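You operate a simulated robot arm through the tools that you are given. There is no shell and no other tool. Be economical: measure what you need, move in short steps, check, and stop when the job is done.

You are at the controls of a simulated two-armed robot. One attempt, no reset.

## Task
Load the yellow and the green block with a silver seal and stand each on its bearing.
Fine: yellow on the small bearing before the press, green on the large one, seals of their size; free the press lock.

It is judged by the outcome, as a careful person would: the job done as asked, and still so three seconds after it is handed in. It fails if anything else is knocked over, pushed out of place, dropped, spilled or broken. A push-on lid holds only when it is set on centred and level and pressed home; a screw cap is set on level and turned clockwise until tight.

## Robot
Two 7-joint arms with fingered hands on one trunk, on a base that drives. Base frame: it is fixed to the floor where the robot stands at the start and does not move with it; the origin is under the middle of the robot, x ahead of it, y to its left, z up; the surface under the hand at the start is at about z = 900. Lengths are in mm, angles in degrees, forces in N, time in s.
The left shoulder is at the start at [73, 152, 1434], the right one opposite. With the tool pointing down near the work surface each hand reaches from about 100 to 800 mm from the robot's upright axis, wherever it stands, measured 20 degrees to its own side. Places, roughly: green tag [750, -1250, 1000]; large silver seals [600, -200, 900]; press [700, -400, 1000]; press lock [700, -500, 1200]; small silver seals [600, 0, 900]; speed knob [500, -1100, 900]. Payload 4 kg a hand.
Tool frame (each hand has its own): the origin (TCP) lies between the finger pads and is the grasp point; the fingertips stand 30 mm ahead of it; z points along the fingers, y is the line along which they close. Largest opening 104 mm; the body of the gripper starts 35 mm behind the TCP. The gripper is a hand of 3 fingers: y runs from the thumb to the fingers, the wrist lies at [-15, -104, -178] in the tool frame, and closing takes about 1.5 s.
Orientation is told as [roll, pitch, yaw] about the base's x, y, z axes, in that order, counted from this pose: with the fingers straight down and the wrist toward the robot, the tool's x, y and z point along [0, 1, 0], [1, 0, 0] and [0, 0, -1] of the base frame.

## Interface
- The arms move only by the tool play_rows. It takes "left_increments", "right_increments" or both (then of equal length, played together; a hand with none holds still); each is a list of rows, each a list of 3 entries, a list of its own where there are three numbers: the turn, a rotation vector about the tool's x, y, z in degrees, then the shift along the tool's x, y, z in mm, then the finger opening in mm, from 0 to 104. In form: [[[wx, wy, wz], [x, y, z], hand], ...]. A call has 1 to 20 rows; each row shifts and turns the commanded pose from where the row before left it, along the tool's axes as they then stand. Rows are played at 5 a second. More than 50 mm and 8.6 degrees between two rows, or a gripper value outside its range, and nothing of the call is played. A pose out of reach is approached as far as the arm can. The call stops where the force on the tool passes 40 N (or 10 N more than at its start, if that is more) or the arm is blocked; 0.2 s more then pass. Each finger travels about 153 mm/s and halts on what it meets, pressing with about 21 N; the grip force reading is that of the motor and also rises with nothing between the fingers. The clock runs only during rows and for 0.2 s after the last one: add rows that do not move to give the fingers time. It gives the time, the measured TCP pose, the force on the tool (base axes), the opening and the grip force at its end, in the units of the frame above (readings bear some noise), with the torque about the TCP (base axes, N m) and any sound that the robot's microphone picked up.
- Cameras (640 x 400 px; columns grow to the right, rows downward): "scene" is now at [128, -41.4, 1653.7]; the picture's right is [-0.46, -0.89, -0.00], its down [-0.57, 0.30, -0.76] and it looks along [0.68, -0.35, -0.65] (base axes); focal length 214 px, centre (320, 200). "left" rides on the left gripper at [-64, -94, -117] in its tool frame; the picture's right is [-0.72, -0.33, 0.61], its down [0.64, -0.65, 0.40] and it looks along [0.27, 0.68, 0.68] (tool axes); focal length 238 px, centre (320, 200). "right" rides on the right gripper at [64, -94, -117] in its tool frame; the picture's right is [-0.72, 0.33, -0.61], its down [-0.64, -0.65, 0.40] and it looks along [-0.27, 0.68, 0.68] (tool axes); focal length 238 px, centre (320, 200). There is no depth. A picture from a camera that has moved, and an enlarged one, comes with that camera's place and axes in the base frame and with its lens.
- snapshot(camera): a new picture of that camera. No time passes.
- raise_lower(by): slides the trunk up (or, below 0, down) by that many mm; the arms and the scene camera ride with it, the base frame stays. It gives what a move gives, with no picture.
- roll_base(legs): drives the robot by 1 to 6 legs, each [ahead, left, turn to the left] in mm, mm and degrees, along the robot's own axes; the way and the turn of a leg run together, so that a leg with both is an arc; at most 1500 mm and 180 degrees a leg. The arms and the cameras ride along, it lands a little off, and it stops where it bumps. It gives what a move gives.
- preshape(shape, hand): the hand has 3 fingers and takes this shape, open, in about a second: jaw (thumb against the fingers, like two jaws); tri (thumb and two fingers); tip (a fingertip pinch); poke (one finger out to press); point (the index stretched); flat (the hand flat); cup (the hand cupped); fist (a fist). The gripper value then closes the fingers along that shape, each until it touches; the sizes above hold for jaw. It gives what a move gives, with no picture.
- pan_tilt(pan, tilt): turns the head with the scene camera to pan (to the left, within 86 degrees either way) and tilt (down, from -29 to 69), counted from straight ahead of the robot. It gives what a move gives.
- enlarge(camera, box): a new picture of the part [left, top, right, bottom] of that camera's present view, enlarged. No time passes.
- close_job(): hands the job in; it is judged then, once.

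Work in short steps. Places have to be worked out from the pictures, the camera data and where the tool is seen: move nearer, look again, correct. Check each grasp and each placing, and mend what went wrong. You have 120 turns and 100 pictures in all, those below and enlarged ones among them. Open the grippers and draw the arms clear of the work before you hand the job in, unless the task says otherwise; then end with one line.

The tools are called after "Request:" as name(argument=value, ...) on one line, values as JSON. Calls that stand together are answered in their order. play_rows: Moves the arms, as the interface text tells. Its arguments: {"type":"object","properties":{"left_increments":{"type":"array"},"right_increments":{"type":"array"}},"required":[]} The other tools are called the same way: raise_lower (by) slides the trunk up or down; preshape (shape, hand) gives the hand a shape; roll_base (legs) drives the base; pan_tilt (pan, tilt) turns the head that bears the scene camera; snapshot (camera) takes a picture; enlarge (camera, box) takes an enlarged picture of a part of a camera's view; close_job () hands the job in.

At the start:

```text
clock: 0.0
left_tcp_pos: [600.7, -21.8, 1565.1]
left_orientation: [-0.1, 0.0, 0.1]
left_contact_force: [-0.4, 0.0, 0.4]
left_torque: [-0.02, 0.02, 0.04]
left_grip_width: 103.7
left_grasp_force: 0.1
left_shape: jaw
right_tcp_pos: [393.0, -453.4, 1543.1]
right_orientation: [0.0, 0.1, 0.1]
right_contact_force: [0.1, 0.9, -0.2]
right_torque: [-0.03, -0.01, -0.02]
right_grip_width: 103.8
right_grasp_force: 0.0
right_shape: jaw
trunk travel left (down, up): [-850.0, 90.0]
robot x, y, heading: [-2.6, 3.1, 0.1]
head pan, tilt: [-27.2, 40.1]
```

scene: 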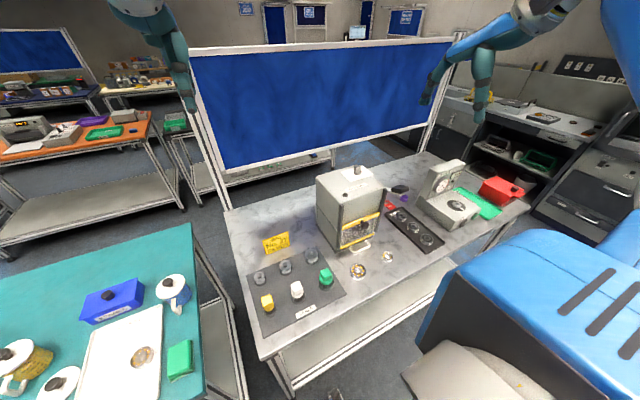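
right: 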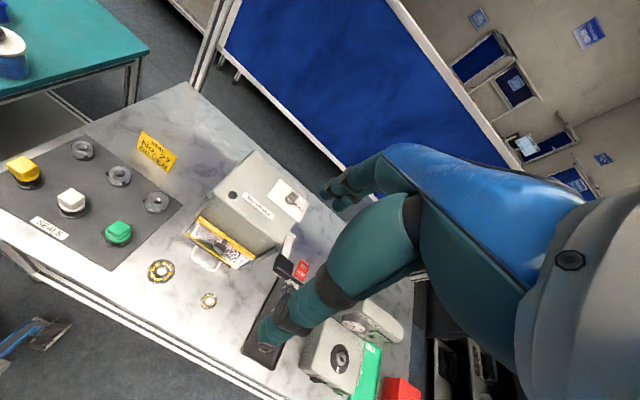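
left: 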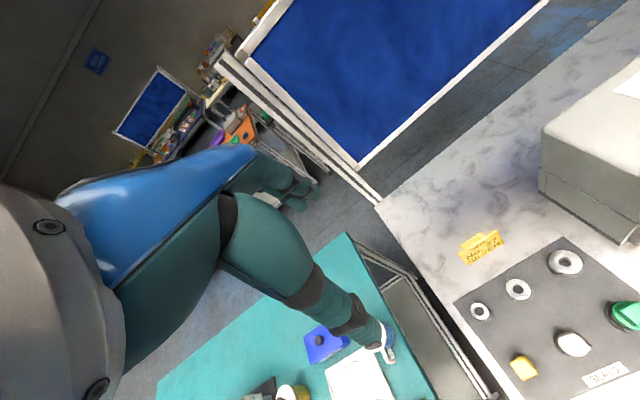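

I start by looking closer at the work table: the seal mat with blocks, the bearings before the press, and the press lock.

Request:
enlarge(camera="scene", box=[230, 220, 390, 340])

Request:
enlarge(camera="scene", box=[310, 150, 530, 290])

Request:
enlarge(camera="right", box=[140, 130, 420, 400])

Request:
enlarge(camera="right", box=[0, 110, 200, 270])

```text
3.33 times, centred on (310, 280) of scene
camera zoom: at [128.0, -41.4, 1653.7], right [-0.46, -0.89, 0.0], down [-0.57, 0.3, -0.76], along [0.68, -0.35, -0.65], focal length 715 px, centre (353, -67)
```

zoom: 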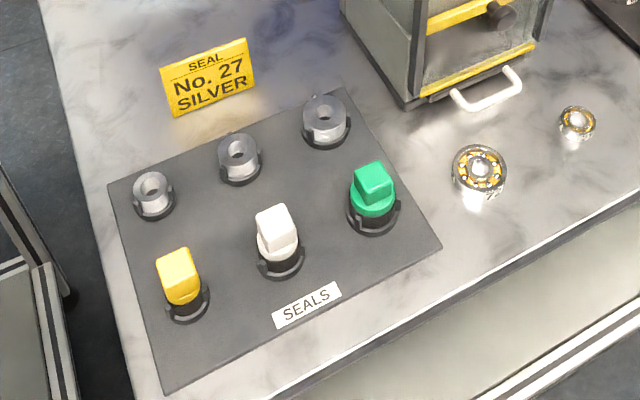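

```text
2.86 times, centred on (420, 220) of scene
camera zoom: at [128.0, -41.4, 1653.7], right [-0.46, -0.89, 0.0], down [-0.57, 0.3, -0.76], along [0.68, -0.35, -0.65], focal length 613 px, centre (34, 143)
```

zoom: 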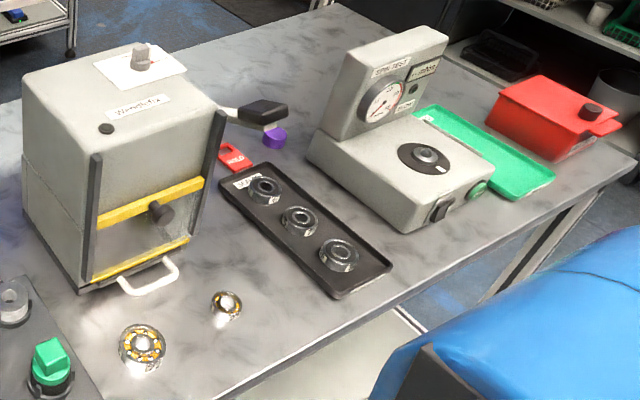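

```text
1.48 times, centred on (280, 265) of right
camera zoom: at [298.6, -390.5, 1662.0], right [0.33, -0.72, 0.61], down [-0.65, -0.64, -0.4], along [0.68, -0.27, -0.68], focal length 353 px, centre (379, 104)
```

zoom: 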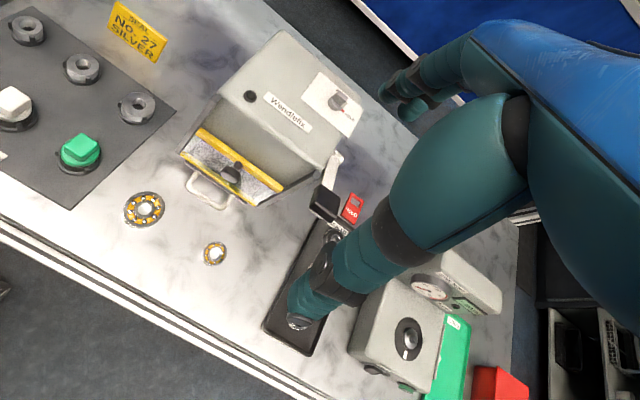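

```text
2.50 times, centred on (100, 190) of right
camera zoom: at [298.6, -390.5, 1662.0], right [0.33, -0.72, 0.61], down [-0.65, -0.64, -0.4], along [0.68, -0.27, -0.68], focal length 596 px, centre (870, 225)
```

zoom: 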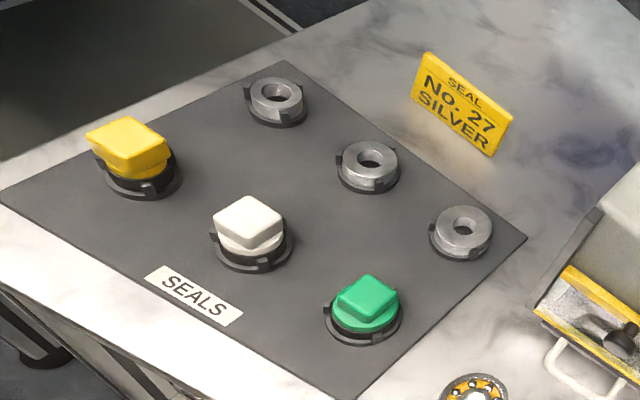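

The mat has yellow/white/green blocks, each facing a silver seal. I look closer at the press for its lock.

Request:
enlarge(camera="scene", box=[310, 155, 420, 255])

Request:
enlarge(camera="right", box=[180, 140, 340, 300])

```text
4.00 times, centred on (365, 205) of scene
camera zoom: at [128.0, -41.4, 1653.7], right [-0.46, -0.89, 0.0], down [-0.57, 0.3, -0.76], along [0.68, -0.35, -0.65], focal length 858 px, centre (140, 180)
```

zoom: 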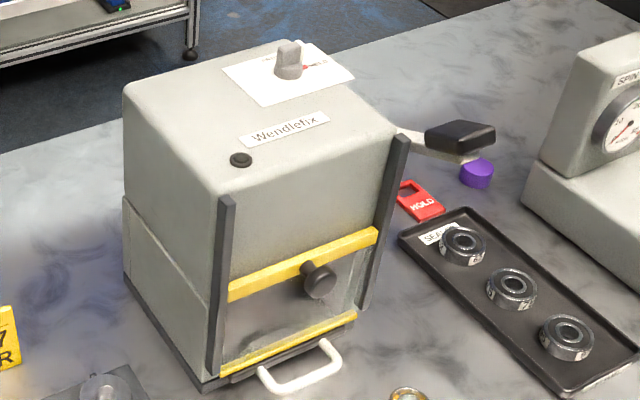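

```text
2.50 times, centred on (260, 220) of right
camera zoom: at [298.6, -390.5, 1662.0], right [0.33, -0.72, 0.61], down [-0.65, -0.64, -0.4], along [0.68, -0.27, -0.68], focal length 596 px, centre (470, 150)
```

zoom: 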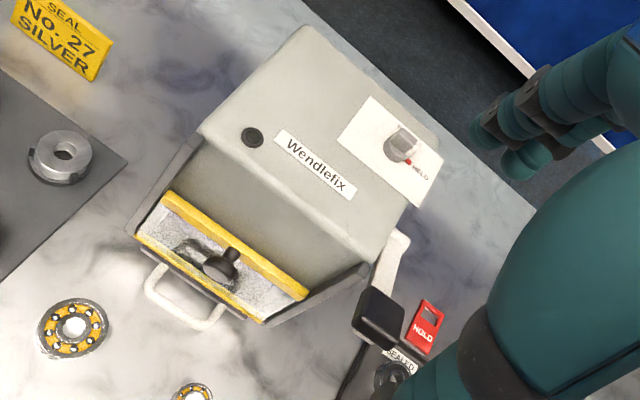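

The press lock looks like a knob on the top plate. I pan the head to check the space at right before driving, and see more.

Request:
pan_tilt(pan=-70, tilt=45)

Request:
snapshot(camera="scene")

```text
clock: 1.1
left_tcp_pos: [597.6, -21.5, 1564.9]
left_orientation: [0.1, -0.2, 0.0]
left_contact_force: [-0.1, -0.1, -0.2]
left_torque: [-0.01, 0.0, -0.04]
left_grip_width: 103.9
left_grasp_force: 0.1
left_shape: jaw
right_tcp_pos: [390.4, -451.6, 1545.1]
right_orientation: [0.0, -0.1, 0.0]
right_contact_force: [0.3, 0.0, -0.3]
right_torque: [0.0, -0.04, -0.03]
right_grip_width: 103.9
right_grasp_force: 0.0
right_shape: jaw
trunk travel left (down, up): [-850.0, 90.0]
robot x, y, heading: [-1.1, 4.6, 0.1]
head pan, tilt: [-70.0, 45.0]
```

```text
90 pictures are left
camera scene: at [80.0, -78.9, 1646.7], right [-0.94, -0.34, 0.0], down [-0.24, 0.67, -0.71], along [0.24, -0.66, -0.71], focal length 214 px, centre (320, 200)
```

scene: 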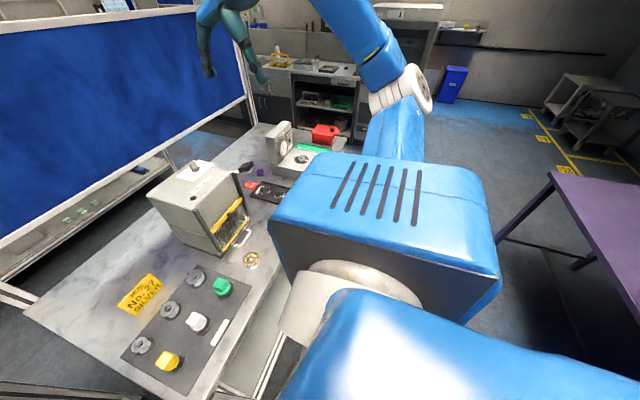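

The blue object is the robot's own shoulder; the floor to the right is free. I drive 250 mm to the right and bring the head back on the press.

Request:
roll_base(legs=[[0, -250, 0]])

Request:
pan_tilt(pan=-10, tilt=50)

Request:
snapshot(camera="scene")

```text
clock: 2.9
left_tcp_pos: [597.3, -264.2, 1565.6]
left_orientation: [-0.2, -0.1, -0.1]
left_contact_force: [0.5, -0.2, -0.2]
left_torque: [-0.01, 0.01, 0.01]
left_grip_width: 103.8
left_grasp_force: 0.1
left_shape: jaw
right_tcp_pos: [389.0, -695.4, 1545.6]
right_orientation: [-0.2, 0.0, -0.2]
right_contact_force: [-0.1, -0.2, 0.0]
right_torque: [0.02, 0.0, 0.02]
right_grip_width: 103.8
right_grasp_force: 0.1
right_shape: jaw
trunk travel left (down, up): [-850.0, 90.0]
robot x, y, heading: [-2.1, -247.3, 0.0]
head pan, tilt: [-70.0, 45.0]
```

```text
clock: 4.2
left_tcp_pos: [595.6, -266.8, 1565.7]
left_orientation: [-0.1, -0.1, -0.1]
left_contact_force: [1.0, -0.4, -0.2]
left_torque: [0.02, -0.03, 0.01]
left_grip_width: 104.0
left_grasp_force: 0.2
left_shape: jaw
right_tcp_pos: [388.0, -698.0, 1546.2]
right_orientation: [-0.1, -0.1, -0.1]
right_contact_force: [0.0, 0.2, 0.2]
right_torque: [0.03, 0.01, 0.0]
right_grip_width: 103.8
right_grasp_force: 0.0
right_shape: jaw
trunk travel left (down, up): [-850.0, 90.0]
robot x, y, heading: [-1.3, -243.4, -0.1]
head pan, tilt: [-10.0, 50.0]
```

```text
89 pictures are left
camera scene: at [127.8, -263.0, 1639.8], right [-0.18, -0.98, 0.0], down [-0.76, 0.14, -0.64], along [0.63, -0.11, -0.77], focal length 214 px, centre (320, 200)
```

scene: 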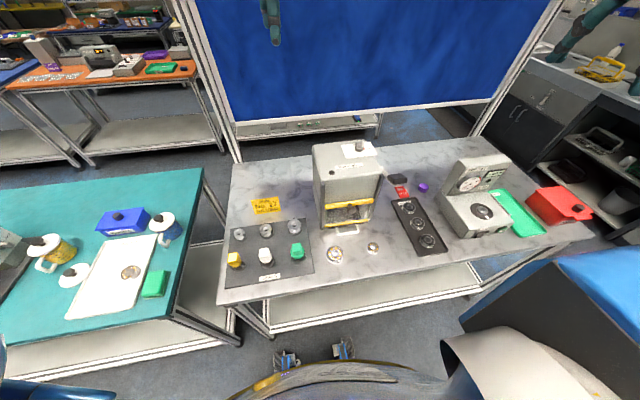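

Good overview. I zoom in on mat, bearings and press top.

Request:
enlarge(camera="scene", box=[220, 210, 316, 290])

Request:
enlarge(camera="scene", box=[305, 130, 405, 270])

Request:
play_rows(right_increments=[[[0, 0, 0], [45, 8, 15], 104], [[0, 0, 0], [45, 8, 15], 104], [[0, 0, 0], [45, 8, 15], 104], [[0, 0, 0], [45, 8, 15], 104], [[0, 0, 0], [45, 8, 15], 104], [[0, 0, 0], [45, 8, 15], 104]])

Request:
snapshot(camera="right")

```text
5.00 times, centred on (268, 250) of scene
camera zoom: at [127.8, -263.0, 1639.8], right [-0.18, -0.98, 0.0], down [-0.76, 0.14, -0.64], along [0.63, -0.11, -0.77], focal length 1072 px, centre (580, -50)
```

zoom: 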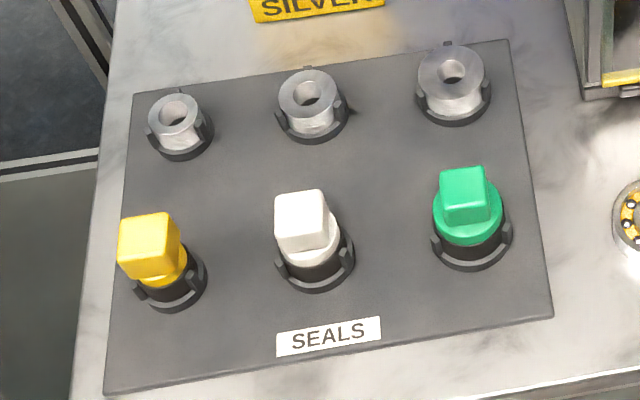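

```text
2.86 times, centred on (355, 200) of scene
camera zoom: at [127.8, -263.0, 1639.8], right [-0.18, -0.98, 0.0], down [-0.76, 0.14, -0.64], along [0.63, -0.11, -0.77], focal length 613 px, centre (220, 200)
```

zoom: 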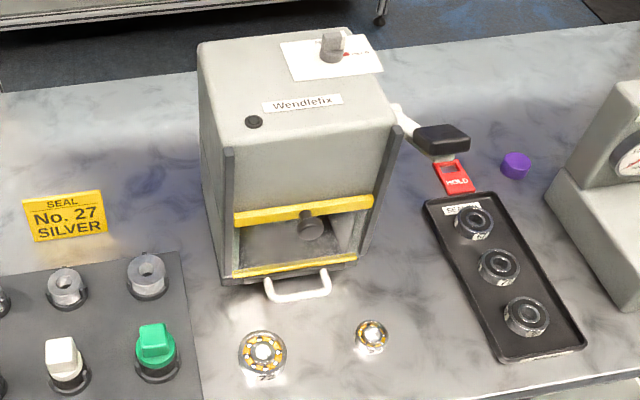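

```text
clock: 5.6
left_tcp_pos: [597.8, -259.7, 1565.2]
left_orientation: [-0.4, -0.2, -0.1]
left_contact_force: [0.5, -0.1, -0.1]
left_torque: [-0.02, -0.03, 0.01]
left_grip_width: 103.9
left_grasp_force: 0.0
left_shape: jaw
right_tcp_pos: [440.2, -418.2, 1455.4]
right_orientation: [-0.3, 0.1, -0.1]
right_contact_force: [0.7, 0.8, 0.1]
right_torque: [-0.01, -0.01, 0.0]
right_grip_width: 103.5
right_grasp_force: 0.0
right_shape: jaw
trunk travel left (down, up): [-850.0, 90.0]
robot x, y, heading: [-3.3, -247.6, 0.1]
head pan, tilt: [-10.0, 50.0]
```

```text
86 pictures are left
camera right: at [345.7, -355.3, 1573.1], right [0.33, -0.72, 0.62], down [-0.65, -0.64, -0.4], along [0.68, -0.27, -0.68], focal length 238 px, centre (320, 200)
```

right: 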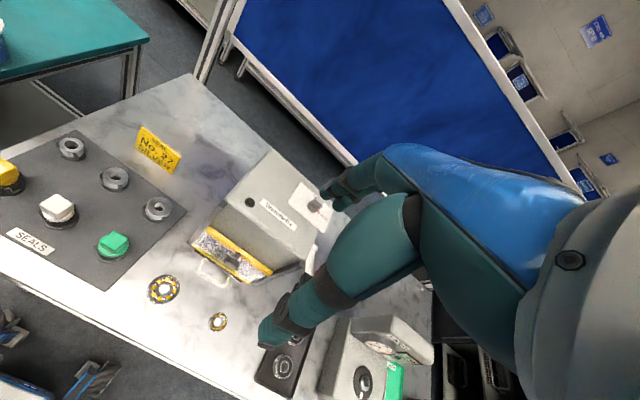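

Request:
enlarge(camera="right", box=[230, 150, 350, 240])

Request:
enlarge(camera="left", box=[0, 0, 640, 400])

```text
4.44 times, centred on (290, 195) of right
camera zoom: at [345.7, -355.3, 1573.1], right [0.33, -0.72, 0.62], down [-0.65, -0.64, -0.4], along [0.68, -0.27, -0.68], focal length 1059 px, centre (453, 222)
```

zoom: 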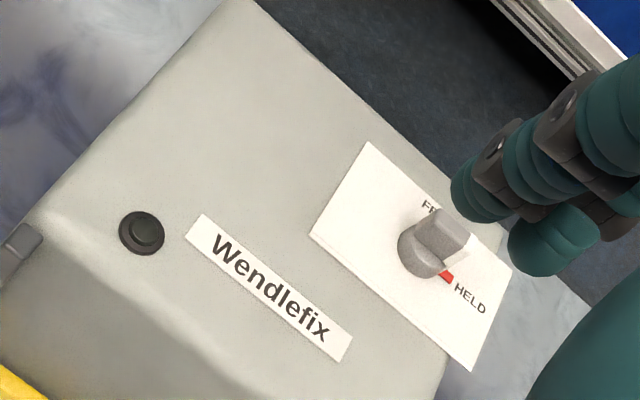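

```text
1.00 times, centred on (320, 200) of left (not enlarged: the box is as wide or as high as the picture)
camera zoom: at [503.5, -323.7, 1682.0], right [-0.33, -0.72, -0.61], down [-0.65, 0.64, -0.41], along [0.68, 0.26, -0.68], focal length 238 px, centre (320, 200)
```

zoom: 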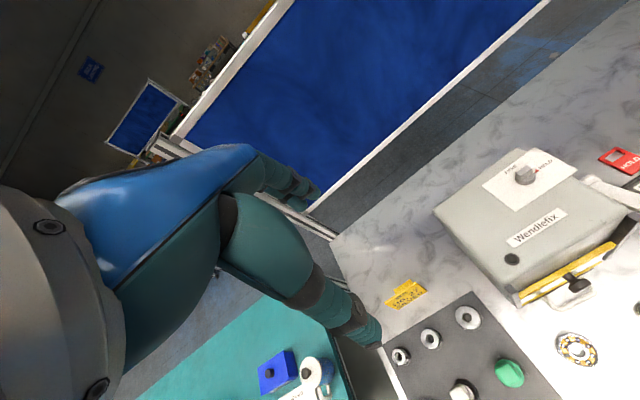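

Request:
enlarge(camera="left", box=[470, 130, 600, 260])

```text
3.08 times, centred on (535, 195) of left
camera zoom: at [503.5, -323.7, 1682.0], right [-0.33, -0.72, -0.61], down [-0.65, 0.64, -0.41], along [0.68, 0.26, -0.68], focal length 733 px, centre (-342, 215)
```

zoom: 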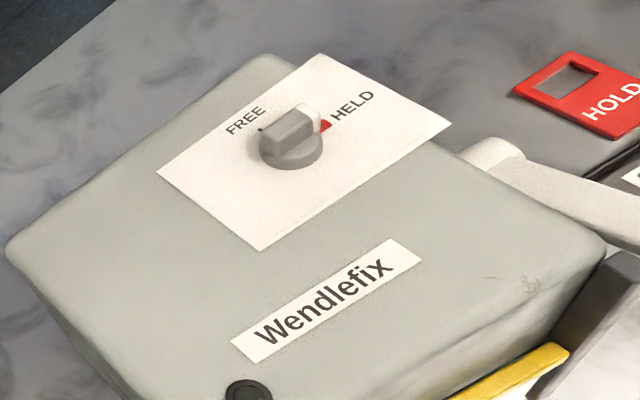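

The lock knob sits at about (690, -499), plate z≈1190, bar along y pointing at HELD; FREE is 90° counter-clockwise (ahead). Default hand orientation fits across the bar; I bring the right hand above it.

Request:
play_rows(right_increments=[[[0, 0, 0], [-13.5, 41.7, 20], 104], [[0, 0, 0], [-13.5, 41.7, 20], 104], [[0, 0, 0], [-13.5, 41.7, 20], 104], [[0, 0, 0], [-13.5, 41.7, 20], 104], [[0, 0, 0], [-13.5, 41.7, 20], 104], [[0, 0, 0], [-13.5, 41.7, 20], 104], [[0, 0, 0], [0, 0, 0], 104]])

Request:
snapshot(camera="right")

Request:
snapshot(camera="left")

```text
clock: 7.2
left_tcp_pos: [594.7, -267.9, 1567.3]
left_orientation: [-0.1, -0.3, -0.1]
left_contact_force: [0.5, 0.4, 0.7]
left_torque: [0.04, -0.01, -0.03]
left_grip_width: 103.9
left_grasp_force: 0.0
left_shape: jaw
right_tcp_pos: [653.9, -524.6, 1343.7]
right_orientation: [0.0, -0.3, 0.0]
right_contact_force: [-0.2, -0.4, 0.8]
right_torque: [-0.01, 0.0, -0.01]
right_grip_width: 103.7
right_grasp_force: 0.1
right_shape: jaw
right hand out of reach, approached as far as the arm can: row 6
trunk travel left (down, up): [-850.0, 90.0]
robot x, y, heading: [2.0, -247.4, -0.1]
head pan, tilt: [-10.0, 50.0]
```

```text
82 pictures are left
camera right: at [558.8, -462.1, 1461.4], right [0.32, -0.72, 0.62], down [-0.65, -0.64, -0.41], along [0.69, -0.27, -0.68], focal length 238 px, centre (320, 200)
```

right: 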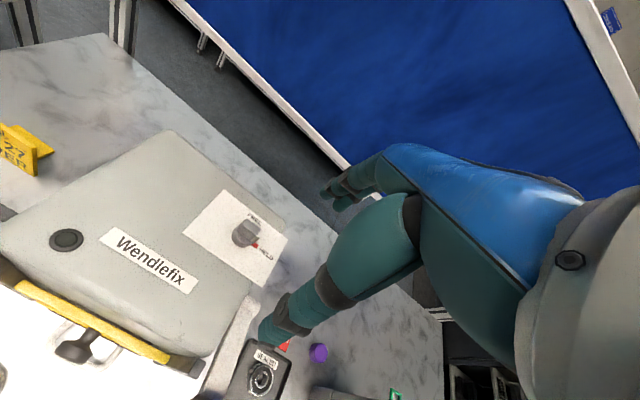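

```text
81 pictures are left
camera left: at [499.7, -332.4, 1683.1], right [-0.33, -0.72, -0.61], down [-0.65, 0.64, -0.41], along [0.69, 0.27, -0.68], focal length 238 px, centre (320, 200)
```

left: 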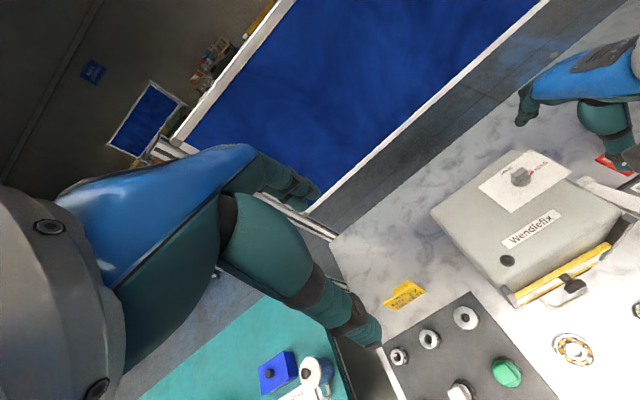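

The arm fell short with the hand so high relative to the shoulder. I raise the trunk 85 mm, then lower the hand towards the knob.

Request:
raise_lower(by=85)

Request:
play_rows(right_increments=[[[0, 0, 0], [0, 0, 45], 104], [[0, 0, 0], [0, 0, 45], 104], [[0, 0, 0], [13, 18, 30], 104], [[0, 0, 0], [13, 18, 0], 104], [[0, 0, 0], [0, 0, 0], 104], [[0, 0, 0], [0, 0, 0], 104]])

Request:
snapshot(camera="right")

```text
clock: 8.4
left_tcp_pos: [598.0, -265.6, 1650.8]
left_orientation: [-0.1, -0.1, 0.0]
left_contact_force: [-0.8, -0.5, 0.7]
left_torque: [-0.01, 0.0, 0.01]
left_grip_width: 103.7
left_grasp_force: 0.0
left_shape: jaw
right_tcp_pos: [654.3, -520.6, 1427.8]
right_orientation: [-0.1, -0.2, 0.0]
right_contact_force: [-0.1, -0.4, -0.1]
right_torque: [0.01, 0.01, 0.03]
right_grip_width: 103.5
right_grasp_force: 0.0
right_shape: jaw
trunk travel left (down, up): [-935.0, 5.0]
robot x, y, heading: [-2.5, -249.5, -0.4]
head pan, tilt: [-10.0, 50.0]
```

```text
clock: 9.8
left_tcp_pos: [596.6, -267.8, 1651.5]
left_orientation: [-0.1, -0.1, -0.2]
left_contact_force: [-0.3, -0.1, -0.6]
left_torque: [-0.01, 0.02, -0.02]
left_grip_width: 103.4
left_grasp_force: 0.1
left_shape: jaw
right_tcp_pos: [623.9, -528.4, 1344.3]
right_orientation: [-0.1, -0.2, 0.0]
right_contact_force: [0.3, -0.4, -0.3]
right_torque: [0.0, -0.01, 0.01]
right_grip_width: 103.9
right_grasp_force: 0.0
right_shape: jaw
right hand out of reach, approached as far as the arm can: row 1, 2, 3, 4
trunk travel left (down, up): [-935.0, 5.0]
robot x, y, heading: [-1.1, -246.7, -0.2]
head pan, tilt: [-10.0, 50.0]
```

```text
80 pictures are left
camera right: at [529.8, -464.9, 1462.2], right [0.32, -0.72, 0.61], down [-0.65, -0.64, -0.41], along [0.69, -0.27, -0.68], focal length 238 px, centre (320, 200)
```

right: 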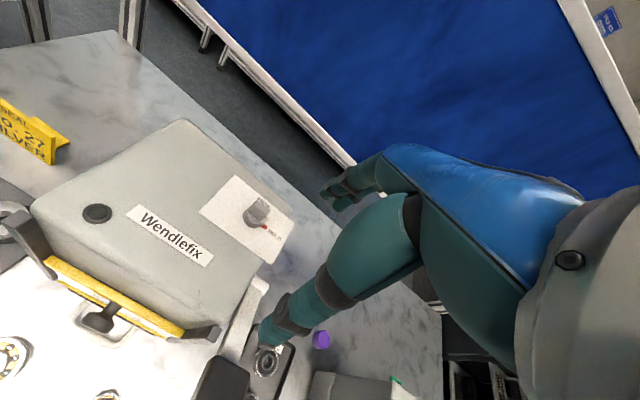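

Reach got worse, so I'll undo the trunk raise and drive nearer instead. First I check the clearance between base and table by tilting the head down.

Request:
raise_lower(by=-85)

Request:
pan_tilt(pan=0, tilt=68)

Request:
snapshot(camera="scene")

```text
clock: 11.0
left_tcp_pos: [596.0, -267.4, 1566.9]
left_orientation: [-0.1, -0.2, -0.2]
left_contact_force: [-0.3, 0.3, -0.5]
left_torque: [-0.02, -0.01, 0.02]
left_grip_width: 103.7
left_grasp_force: 0.1
left_shape: jaw
right_tcp_pos: [622.9, -527.5, 1259.2]
right_orientation: [0.1, -0.3, 0.0]
right_contact_force: [-0.4, -1.2, -0.2]
right_torque: [0.01, 0.02, -0.01]
right_grip_width: 103.8
right_grasp_force: 0.0
right_shape: jaw
trunk travel left (down, up): [-850.0, 90.0]
robot x, y, heading: [-1.1, -247.2, -0.1]
head pan, tilt: [-10.0, 50.0]
```

```text
clock: 11.8
left_tcp_pos: [596.3, -267.1, 1566.2]
left_orientation: [-0.1, -0.2, -0.1]
left_contact_force: [-0.2, -0.2, 1.2]
left_torque: [0.01, 0.06, 0.03]
left_grip_width: 103.4
left_grasp_force: 0.0
left_shape: jaw
right_tcp_pos: [623.3, -528.1, 1259.3]
right_orientation: [-0.1, -0.3, 0.1]
right_contact_force: [0.8, -0.2, 0.5]
right_torque: [-0.04, -0.03, 0.0]
right_grip_width: 103.9
right_grasp_force: 0.0
right_shape: jaw
trunk travel left (down, up): [-850.0, 90.0]
robot x, y, heading: [-3.7, -247.8, -0.2]
head pan, tilt: [0.0, 68.0]
```

```text
79 pictures are left
camera scene: at [109.9, -248.0, 1618.6], right [0.0, -1.0, 0.0], down [-0.93, 0.0, -0.37], along [0.37, 0.0, -0.93], focal length 214 px, centre (320, 200)
```

scene: 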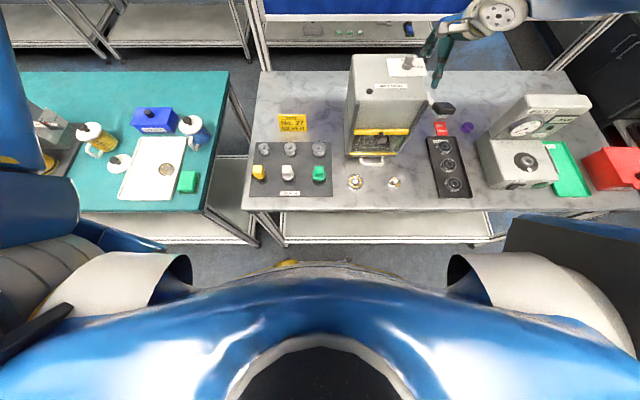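

Table edge at x≈365, base front at most ≈255, so 75 mm ahead is safe. I raise the right hand first and then drive.

Request:
play_rows(right_increments=[[[0, 0, 0], [0, -45, -20], 104], [[0, 0, 0], [0, -45, -20], 104], [[0, 0, 0], [0, -45, -20], 104], [[0, 0, 0], [0, 0, 0], 104]])

Request:
roll_base(legs=[[75, 0, 0]])

Request:
pan_tilt(pan=-10, tilt=50)

```text
clock: 12.8
left_tcp_pos: [597.6, -267.3, 1564.5]
left_orientation: [-0.1, -0.2, -0.1]
left_contact_force: [-0.6, 0.4, 0.1]
left_torque: [-0.01, 0.01, -0.02]
left_grip_width: 103.5
left_grasp_force: 0.0
left_shape: jaw
right_tcp_pos: [490.2, -531.6, 1319.8]
right_orientation: [0.0, -0.1, 0.1]
right_contact_force: [0.7, -0.2, -0.4]
right_torque: [0.01, 0.01, 0.0]
right_grip_width: 103.7
right_grasp_force: 0.1
right_shape: jaw
trunk travel left (down, up): [-850.0, 90.0]
robot x, y, heading: [0.1, -246.4, -0.3]
head pan, tilt: [0.0, 68.0]
```

```text
clock: 13.9
left_tcp_pos: [652.6, -268.3, 1574.6]
left_orientation: [0.1, -1.1, -0.2]
left_contact_force: [-0.6, -0.4, 1.0]
left_torque: [0.02, -0.05, 0.01]
left_grip_width: 103.7
left_grasp_force: 0.1
left_shape: jaw
right_tcp_pos: [548.7, -532.1, 1328.6]
right_orientation: [0.0, -1.1, 0.0]
right_contact_force: [-0.4, 0.0, -0.7]
right_torque: [0.04, -0.05, -0.01]
right_grip_width: 103.7
right_grasp_force: 0.1
right_shape: jaw
trunk travel left (down, up): [-850.0, 90.0]
robot x, y, heading: [77.1, -246.3, -0.1]
head pan, tilt: [0.0, 68.0]
```

```text
clock: 14.7
left_tcp_pos: [660.6, -268.6, 1573.3]
left_orientation: [0.1, -0.8, -0.3]
left_contact_force: [0.0, -0.5, 0.4]
left_torque: [0.04, -0.02, 0.0]
left_grip_width: 104.0
left_grasp_force: 0.0
left_shape: jaw
right_tcp_pos: [555.3, -531.1, 1326.3]
right_orientation: [0.1, -0.8, -0.2]
right_contact_force: [-0.5, -0.5, 0.6]
right_torque: [0.03, -0.01, 0.02]
right_grip_width: 103.9
right_grasp_force: 0.0
right_shape: jaw
trunk travel left (down, up): [-850.0, 90.0]
robot x, y, heading: [77.5, -247.4, -0.1]
head pan, tilt: [-10.0, 50.0]
```

The base arrived, with slight pitch (−0.8°) perhaps still settling. I move the right hand above the knob.

Request:
play_rows(right_increments=[[[0, 0, 0], [10, 45, 0], 104], [[0, 0, 0], [10, 45, 5], 104], [[0, 0, 0], [10, 45, 20], 104], [[0, 0, 0], [0, 0, 20], 104], [[0, 0, 0], [0, 0, 0], 104], [[0, 0, 0], [0, 0, 0], 104]])

Request:
enlarge(camera="right", box=[160, 140, 400, 380])

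Request:
enlarge(camera="left", box=[440, 60, 640, 260])

```text
refused: row 3 steps farther than a row can; nothing moved
```

```text
1.67 times, centred on (280, 260) of right
camera zoom: at [460.1, -468.4, 1442.2], right [0.32, -0.72, 0.62], down [-0.65, -0.64, -0.41], along [0.69, -0.27, -0.67], focal length 397 px, centre (387, 100)
```

zoom: 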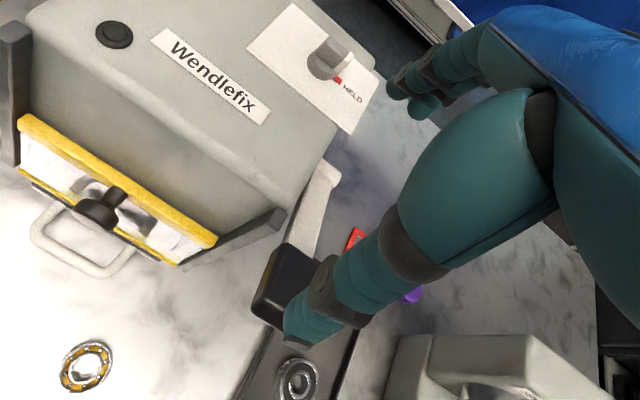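

```text
2.00 times, centred on (540, 160) of left
camera zoom: at [564.0, -332.5, 1688.2], right [-0.32, -0.72, -0.62], down [-0.64, 0.64, -0.41], along [0.69, 0.26, -0.67], focal length 477 px, centre (-120, 280)
```

zoom: 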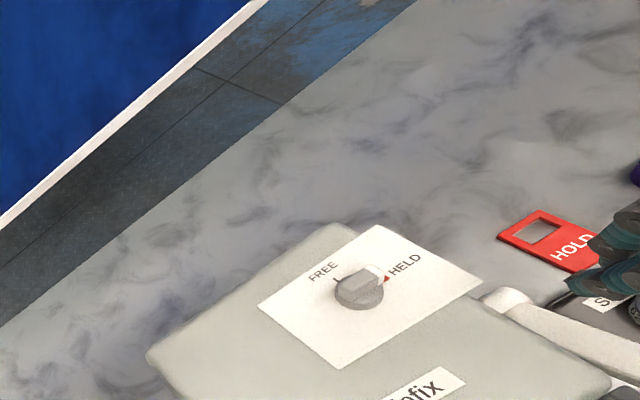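

Knob refined to ≈(693,-502). Moving above it with smaller rows.

Request:
play_rows(right_increments=[[[0, 0, 0], [7, 34, 5], 104], [[0, 0, 0], [7, 34, 10], 104], [[0, 0, 0], [7, 34, 20], 104], [[0, 0, 0], [7, 34, 20], 104], [[0, 0, 0], [0, 0, 10], 104], [[0, 0, 0], [0, 0, 0], 104], [[0, 0, 0], [0, 0, 0], 104]])

Request:
enlarge(camera="right", box=[160, 140, 400, 380])

Request:
enlarge(camera="left", box=[440, 100, 640, 260])

```text
clock: 16.3
left_tcp_pos: [669.6, -261.0, 1568.8]
left_orientation: [-0.4, -0.4, -0.2]
left_contact_force: [0.0, -0.1, -0.7]
left_torque: [0.02, -0.02, -0.04]
left_grip_width: 103.7
left_grasp_force: 0.0
left_shape: jaw
right_tcp_pos: [691.8, -502.2, 1264.4]
right_orientation: [-0.2, -0.4, 0.0]
right_contact_force: [-0.3, 0.4, -0.7]
right_torque: [0.0, -0.03, 0.02]
right_grip_width: 103.8
right_grasp_force: 0.1
right_shape: jaw
right hand out of reach, approached as far as the arm can: row 4, 5
trunk travel left (down, up): [-850.0, 90.0]
robot x, y, heading: [75.1, -242.0, -0.1]
head pan, tilt: [-10.0, 50.0]
```

```text
1.67 times, centred on (280, 260) of right
camera zoom: at [595.4, -439.8, 1381.8], right [0.32, -0.72, 0.62], down [-0.65, -0.64, -0.41], along [0.69, -0.27, -0.67], focal length 397 px, centre (387, 100)
```

zoom: 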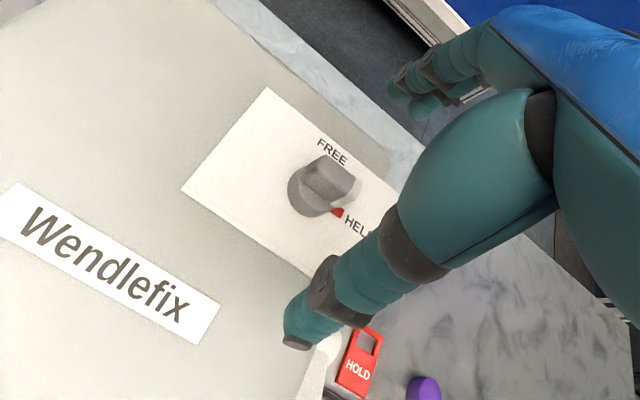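

```text
2.50 times, centred on (540, 180) of left
camera zoom: at [573.6, -325.4, 1685.4], right [-0.32, -0.72, -0.61], down [-0.65, 0.64, -0.41], along [0.69, 0.26, -0.67], focal length 596 px, centre (-230, 250)
```

zoom: 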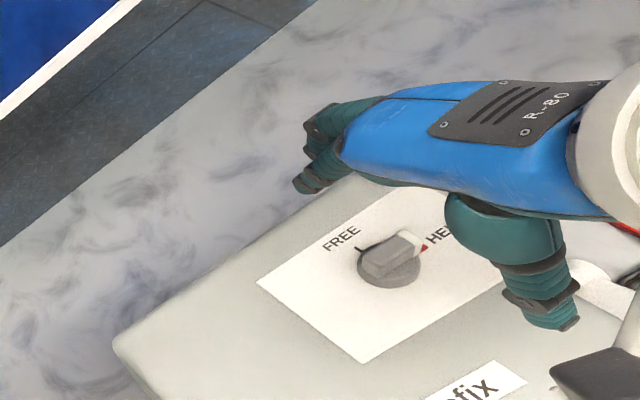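

Thumb and fingers straddle the knob (≈(695,-499)). I lower the whole trunk 30 mm to bring the fingertips beside the bar.

Request:
raise_lower(by=-30)

Request:
enlarge(camera="right", box=[200, 140, 360, 300])

Request:
enlarge(camera="left", box=[480, 120, 640, 260])

```text
clock: 17.0
left_tcp_pos: [669.3, -262.3, 1538.6]
left_orientation: [-0.2, -0.4, -0.2]
left_contact_force: [0.9, -0.7, 0.2]
left_torque: [-0.02, 0.0, 0.0]
left_grip_width: 103.9
left_grasp_force: 0.1
left_shape: jaw
right_tcp_pos: [691.2, -502.3, 1233.7]
right_orientation: [-0.1, -0.4, 0.0]
right_contact_force: [0.4, 0.9, 0.0]
right_torque: [-0.02, -0.02, 0.01]
right_grip_width: 103.6
right_grasp_force: 0.1
right_shape: jaw
trunk travel left (down, up): [-820.0, 120.0]
robot x, y, heading: [76.7, -246.4, -0.0]
head pan, tilt: [-10.0, 50.0]
```

```text
2.50 times, centred on (280, 220) of right
camera zoom: at [596.4, -440.2, 1351.4], right [0.32, -0.72, 0.62], down [-0.65, -0.64, -0.41], along [0.69, -0.27, -0.67], focal length 596 px, centre (420, 150)
```

zoom: 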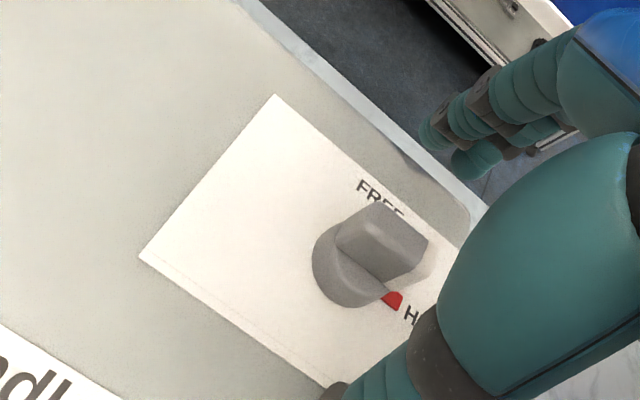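

```text
2.86 times, centred on (560, 190) of left
camera zoom: at [574.8, -326.0, 1655.0], right [-0.32, -0.72, -0.61], down [-0.65, 0.64, -0.41], along [0.69, 0.26, -0.68], focal length 681 px, centre (-366, 229)
```

zoom: 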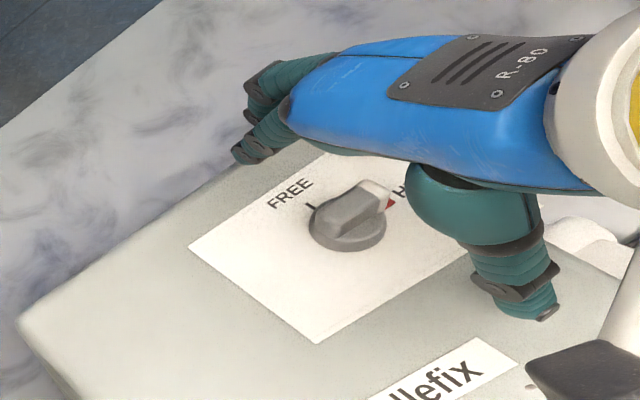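

Fingers are beside the bar. Closing.

Request:
play_rows(right_increments=[[[0, 0, 0], [0, 0, 0], 60], [[0, 0, 0], [0, 0, 0], 30], [[0, 0, 0], [0, 0, 0], 10], [[0, 0, 0], [0, 0, 0], 5], [[0, 0, 0], [0, 0, 0], 5], [[0, 0, 0], [0, 0, 0], 5], [[0, 0, 0], [0, 0, 0], 5]])

Request:
enlarge(camera="left", box=[480, 120, 640, 260])

Request:
enlarge(camera="right", box=[200, 140, 360, 300])

```text
clock: 18.6
left_tcp_pos: [671.4, -262.1, 1537.7]
left_orientation: [-0.2, -0.4, -0.1]
left_contact_force: [0.8, -0.3, 0.7]
left_torque: [0.03, 0.03, 0.04]
left_grip_width: 103.7
left_grasp_force: 0.1
left_shape: jaw
right_tcp_pos: [693.9, -503.4, 1234.5]
right_orientation: [-0.1, -0.5, 0.0]
right_contact_force: [14.1, -1.2, 10.1]
right_torque: [-0.1, -0.47, 0.02]
right_grip_width: 6.6
right_grasp_force: 0.1
right_shape: jaw
trunk travel left (down, up): [-820.0, 120.0]
robot x, y, heading: [75.6, -243.2, -0.2]
head pan, tilt: [-10.0, 50.0]
```

```text
2.86 times, centred on (560, 190) of left
camera zoom: at [577.1, -325.7, 1654.4], right [-0.33, -0.72, -0.61], down [-0.65, 0.64, -0.41], along [0.69, 0.26, -0.68], focal length 681 px, centre (-366, 229)
```

zoom: 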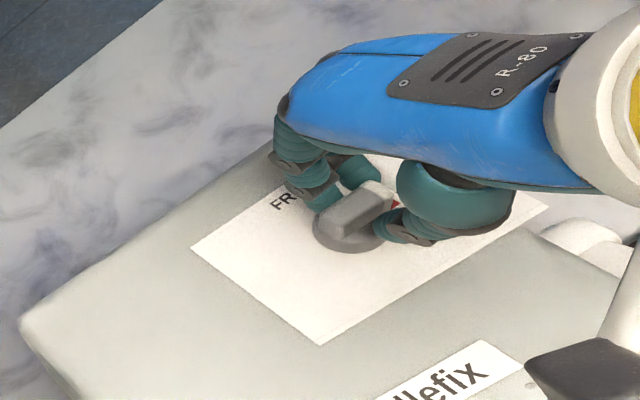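

```text
2.50 times, centred on (280, 220) of right
camera zoom: at [598.5, -440.1, 1351.6], right [0.32, -0.72, 0.62], down [-0.65, -0.64, -0.41], along [0.69, -0.27, -0.67], focal length 596 px, centre (420, 150)
```

zoom: 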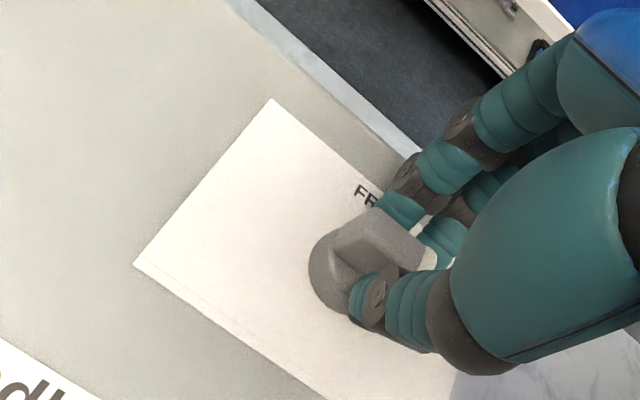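

The fingers hold only the bar's right half; I open, shift 12 mm to +y and close again.

Request:
play_rows(right_increments=[[[0, 0, 0], [0, 0, 0], 50], [[0, 0, 0], [0, 0, 0], 50], [[0, 0, 0], [7, 0, 0], 50], [[0, 0, 0], [6, 2, 0], 50], [[0, 0, 0], [0, 0, 0], 20], [[0, 0, 0], [0, 0, 0], 5], [[0, 0, 0], [0, 0, 0], 0], [[0, 0, 0], [0, 0, 0], 0], [[0, 0, 0], [0, 0, 0], 0]])

Request:
enlarge(camera="left", box=[480, 120, 640, 260])

```text
clock: 20.6
left_tcp_pos: [673.0, -260.7, 1537.5]
left_orientation: [-0.3, -0.2, -0.1]
left_contact_force: [0.1, 0.6, 0.6]
left_torque: [0.02, 0.03, -0.02]
left_grip_width: 103.9
left_grasp_force: 0.1
left_shape: jaw
right_tcp_pos: [690.2, -494.2, 1237.6]
right_orientation: [-0.1, -0.3, 0.0]
right_contact_force: [13.4, 2.8, 2.6]
right_torque: [0.02, -0.49, 0.12]
right_grip_width: 6.6
right_grasp_force: 21.4
right_shape: jaw
right hand out of reach, approached as far as the arm can: row 3, 4
trunk travel left (down, up): [-820.0, 120.0]
robot x, y, heading: [74.6, -248.1, -0.1]
head pan, tilt: [-10.0, 50.0]
```

```text
2.86 times, centred on (560, 190) of left
camera zoom: at [578.2, -324.9, 1654.0], right [-0.33, -0.72, -0.61], down [-0.65, 0.64, -0.41], along [0.69, 0.26, -0.68], focal length 681 px, centre (-366, 229)
```

zoom: 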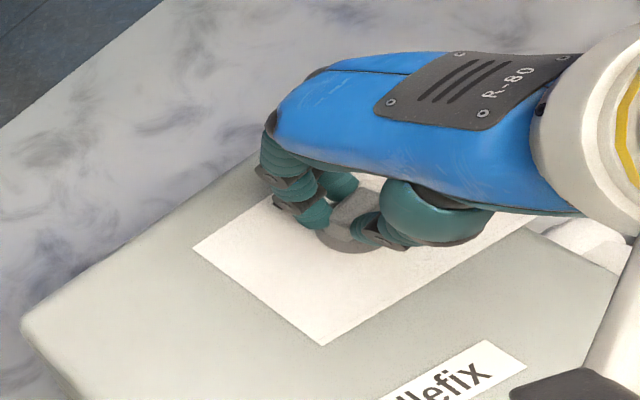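

Gripped centrally. I turn counter-clockwise (negative about tool z) 48° first.

Request:
play_rows(right_increments=[[[0, 0, -8], [0, 0, 0], 0], [[0, 0, -8], [0, 0, 0], 0], [[0, 0, -8], [0, 0, 0], 0], [[0, 0, -8], [0, 0, 0], 0], [[0, 0, -8], [0, 0, 0], 0], [[0, 0, -8], [0, 0, 0], 0], [[0, 0, 0], [0, 0, 0], 0]])

Request:
enlarge(camera="left", box=[480, 120, 640, 260])

```text
clock: 22.2
left_tcp_pos: [671.5, -265.2, 1536.9]
left_orientation: [-0.2, -0.3, -0.3]
left_contact_force: [-0.8, 0.4, -0.7]
left_torque: [0.01, 0.02, -0.01]
left_grip_width: 103.7
left_grasp_force: 0.0
left_shape: jaw
right_tcp_pos: [682.2, -499.2, 1238.2]
right_orientation: [-0.2, -0.2, 48.0]
right_contact_force: [9.0, -5.4, -5.2]
right_torque: [-0.12, -0.2, -0.09]
right_grip_width: 6.1
right_grasp_force: 21.2
right_shape: jaw
right hand out of reach, approached as far as the arm can: row 6
trunk travel left (down, up): [-820.0, 120.0]
robot x, y, heading: [75.3, -249.6, 0.0]
head pan, tilt: [-10.0, 50.0]
```

```text
2.86 times, centred on (560, 190) of left
camera zoom: at [577.8, -328.3, 1653.7], right [-0.33, -0.72, -0.61], down [-0.65, 0.64, -0.41], along [0.69, 0.26, -0.68], focal length 681 px, centre (-366, 229)
```

zoom: 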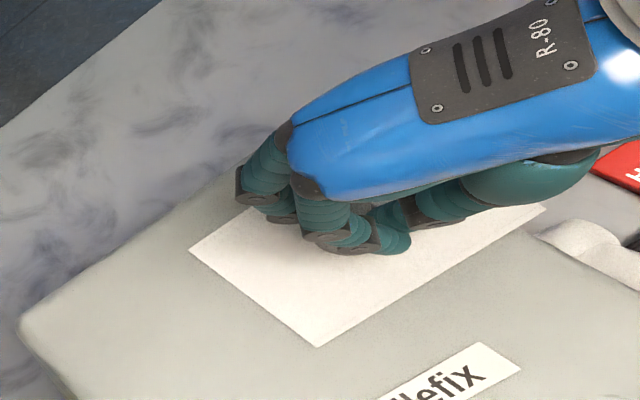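

Request:
enlarge(camera="right", box=[200, 140, 360, 300])

```text
2.50 times, centred on (280, 220) of right
camera zoom: at [570.5, -526.8, 1355.4], right [0.75, -0.24, 0.62], down [0.04, -0.91, -0.4], along [0.66, 0.33, -0.68], focal length 596 px, centre (420, 150)
```

zoom: 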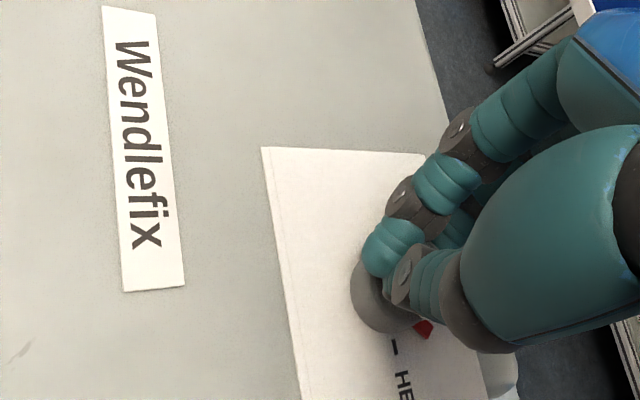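

The red pointer has left the HELD tick and moved with the knob. I continue the turn.

Request:
play_rows(right_increments=[[[0, 0, -7], [0, 0, 0], 0], [[0, 0, -7], [0, 0, 0], 0], [[0, 0, -7], [0, 0, 0], 0], [[0, 0, -7], [0, 0, 0], 0], [[0, 0, -7], [0, 0, 0], 0], [[0, 0, -7], [0, 0, 0], 0], [[0, 0, 0], [0, 0, 0], 0]])

Request:
enlarge(camera="right", box=[200, 140, 360, 300])

Request:
enlarge(camera="left", box=[480, 120, 640, 260])

```text
clock: 23.8
left_tcp_pos: [669.8, -262.2, 1538.1]
left_orientation: [-0.3, -0.5, -0.2]
left_contact_force: [-0.2, -0.4, 0.3]
left_torque: [0.02, 0.0, -0.01]
left_grip_width: 103.9
left_grasp_force: 0.0
left_shape: jaw
right_tcp_pos: [621.2, -493.8, 1275.7]
right_orientation: [-0.6, 0.2, 90.0]
right_contact_force: [-0.2, -0.2, -0.3]
right_torque: [0.0, -0.01, -0.03]
right_grip_width: 5.1
right_grasp_force: 20.6
right_shape: jaw
right hand out of reach, approached as far as the arm can: row 1, 2, 3, 4, 5, 6
trunk travel left (down, up): [-820.0, 120.0]
robot x, y, heading: [78.6, -247.3, 0.2]
head pan, tilt: [-10.0, 50.0]
```

```text
2.50 times, centred on (280, 220) of right
camera zoom: at [556.6, -588.8, 1394.2], right [0.71, 0.33, 0.62], down [0.64, -0.65, -0.4], along [0.27, 0.68, -0.68], focal length 596 px, centre (420, 150)
```

zoom: 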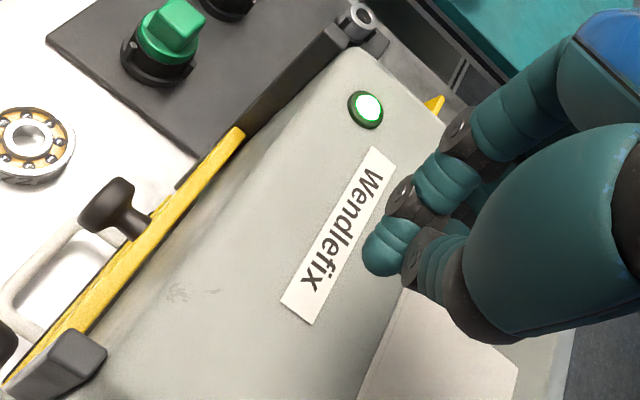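

```text
2.86 times, centred on (560, 190) of left
camera zoom: at [574.6, -325.2, 1655.0], right [-0.32, -0.72, -0.61], down [-0.65, 0.64, -0.41], along [0.69, 0.26, -0.68], focal length 681 px, centre (-366, 229)
```

zoom: 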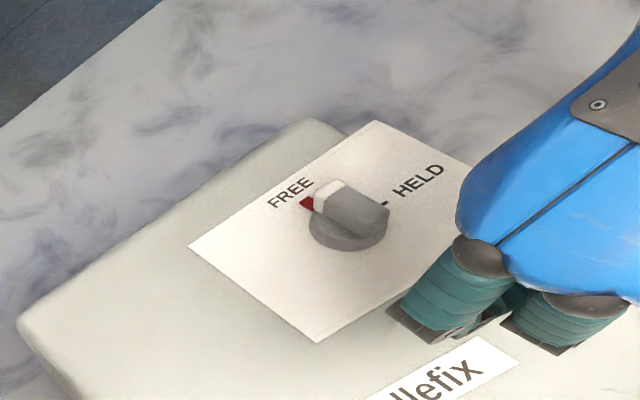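

The knob points at FREE and the press lamp lit green: the lock is freed. I raise the right hand, turn it back, and open it.

Request:
play_rows(right_increments=[[[0, 0, 0], [-20, 0, -40], 0], [[0, 0, 0], [-20, 0, -40], 30], [[0, 0, 0], [-20, 0, -30], 60], [[0, 0, 8.2], [0, 0, 0], 104], [[0, 0, 8.2], [0, 0, 0], 104], [[0, 0, 8.2], [0, 0, 0], 104], [[0, 0, 8.2], [0, 0, 0], 104], [[0, 0, 8.2], [0, 0, 0], 104], [[0, 0, 8.2], [0, 0, 0], 104], [[0, 0, 8.2], [0, 0, 0], 104], [[0, 0, 8.2], [0, 0, 0], 104], [[0, 0, 8.2], [0, 0, 0], 104], [[0, 0, 8.2], [0, 0, 0], 104], [[0, 0, 8], [0, 0, 0], 104], [[0, 0, 0], [0, 0, 0], 104]])

Request:
snapshot(camera="scene")

```text
clock: 27.0
left_tcp_pos: [669.2, -262.5, 1538.3]
left_orientation: [-0.3, -0.5, -0.1]
left_contact_force: [0.0, -0.9, 0.9]
left_torque: [0.0, 0.01, -0.01]
left_grip_width: 103.8
left_grasp_force: 0.0
left_shape: jaw
right_tcp_pos: [642.6, -502.6, 1387.7]
right_orientation: [-0.1, -0.5, 0.0]
right_contact_force: [1.1, 0.2, 0.1]
right_torque: [-0.03, 0.0, -0.01]
right_grip_width: 103.7
right_grasp_force: 0.1
right_shape: jaw
right hand out of reach, approached as far as the arm can: row 1, 2, 3
trunk travel left (down, up): [-820.0, 120.0]
robot x, y, heading: [76.7, -241.6, -0.3]
head pan, tilt: [-10.0, 50.0]
```

```text
65 pictures are left
camera scene: at [205.1, -263.8, 1610.0], right [-0.17, -0.98, 0.0], down [-0.76, 0.14, -0.64], along [0.63, -0.11, -0.77], focal length 214 px, centre (320, 200)
```

scene: 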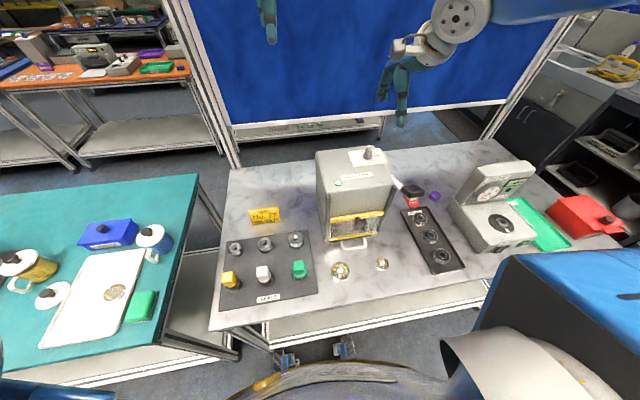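

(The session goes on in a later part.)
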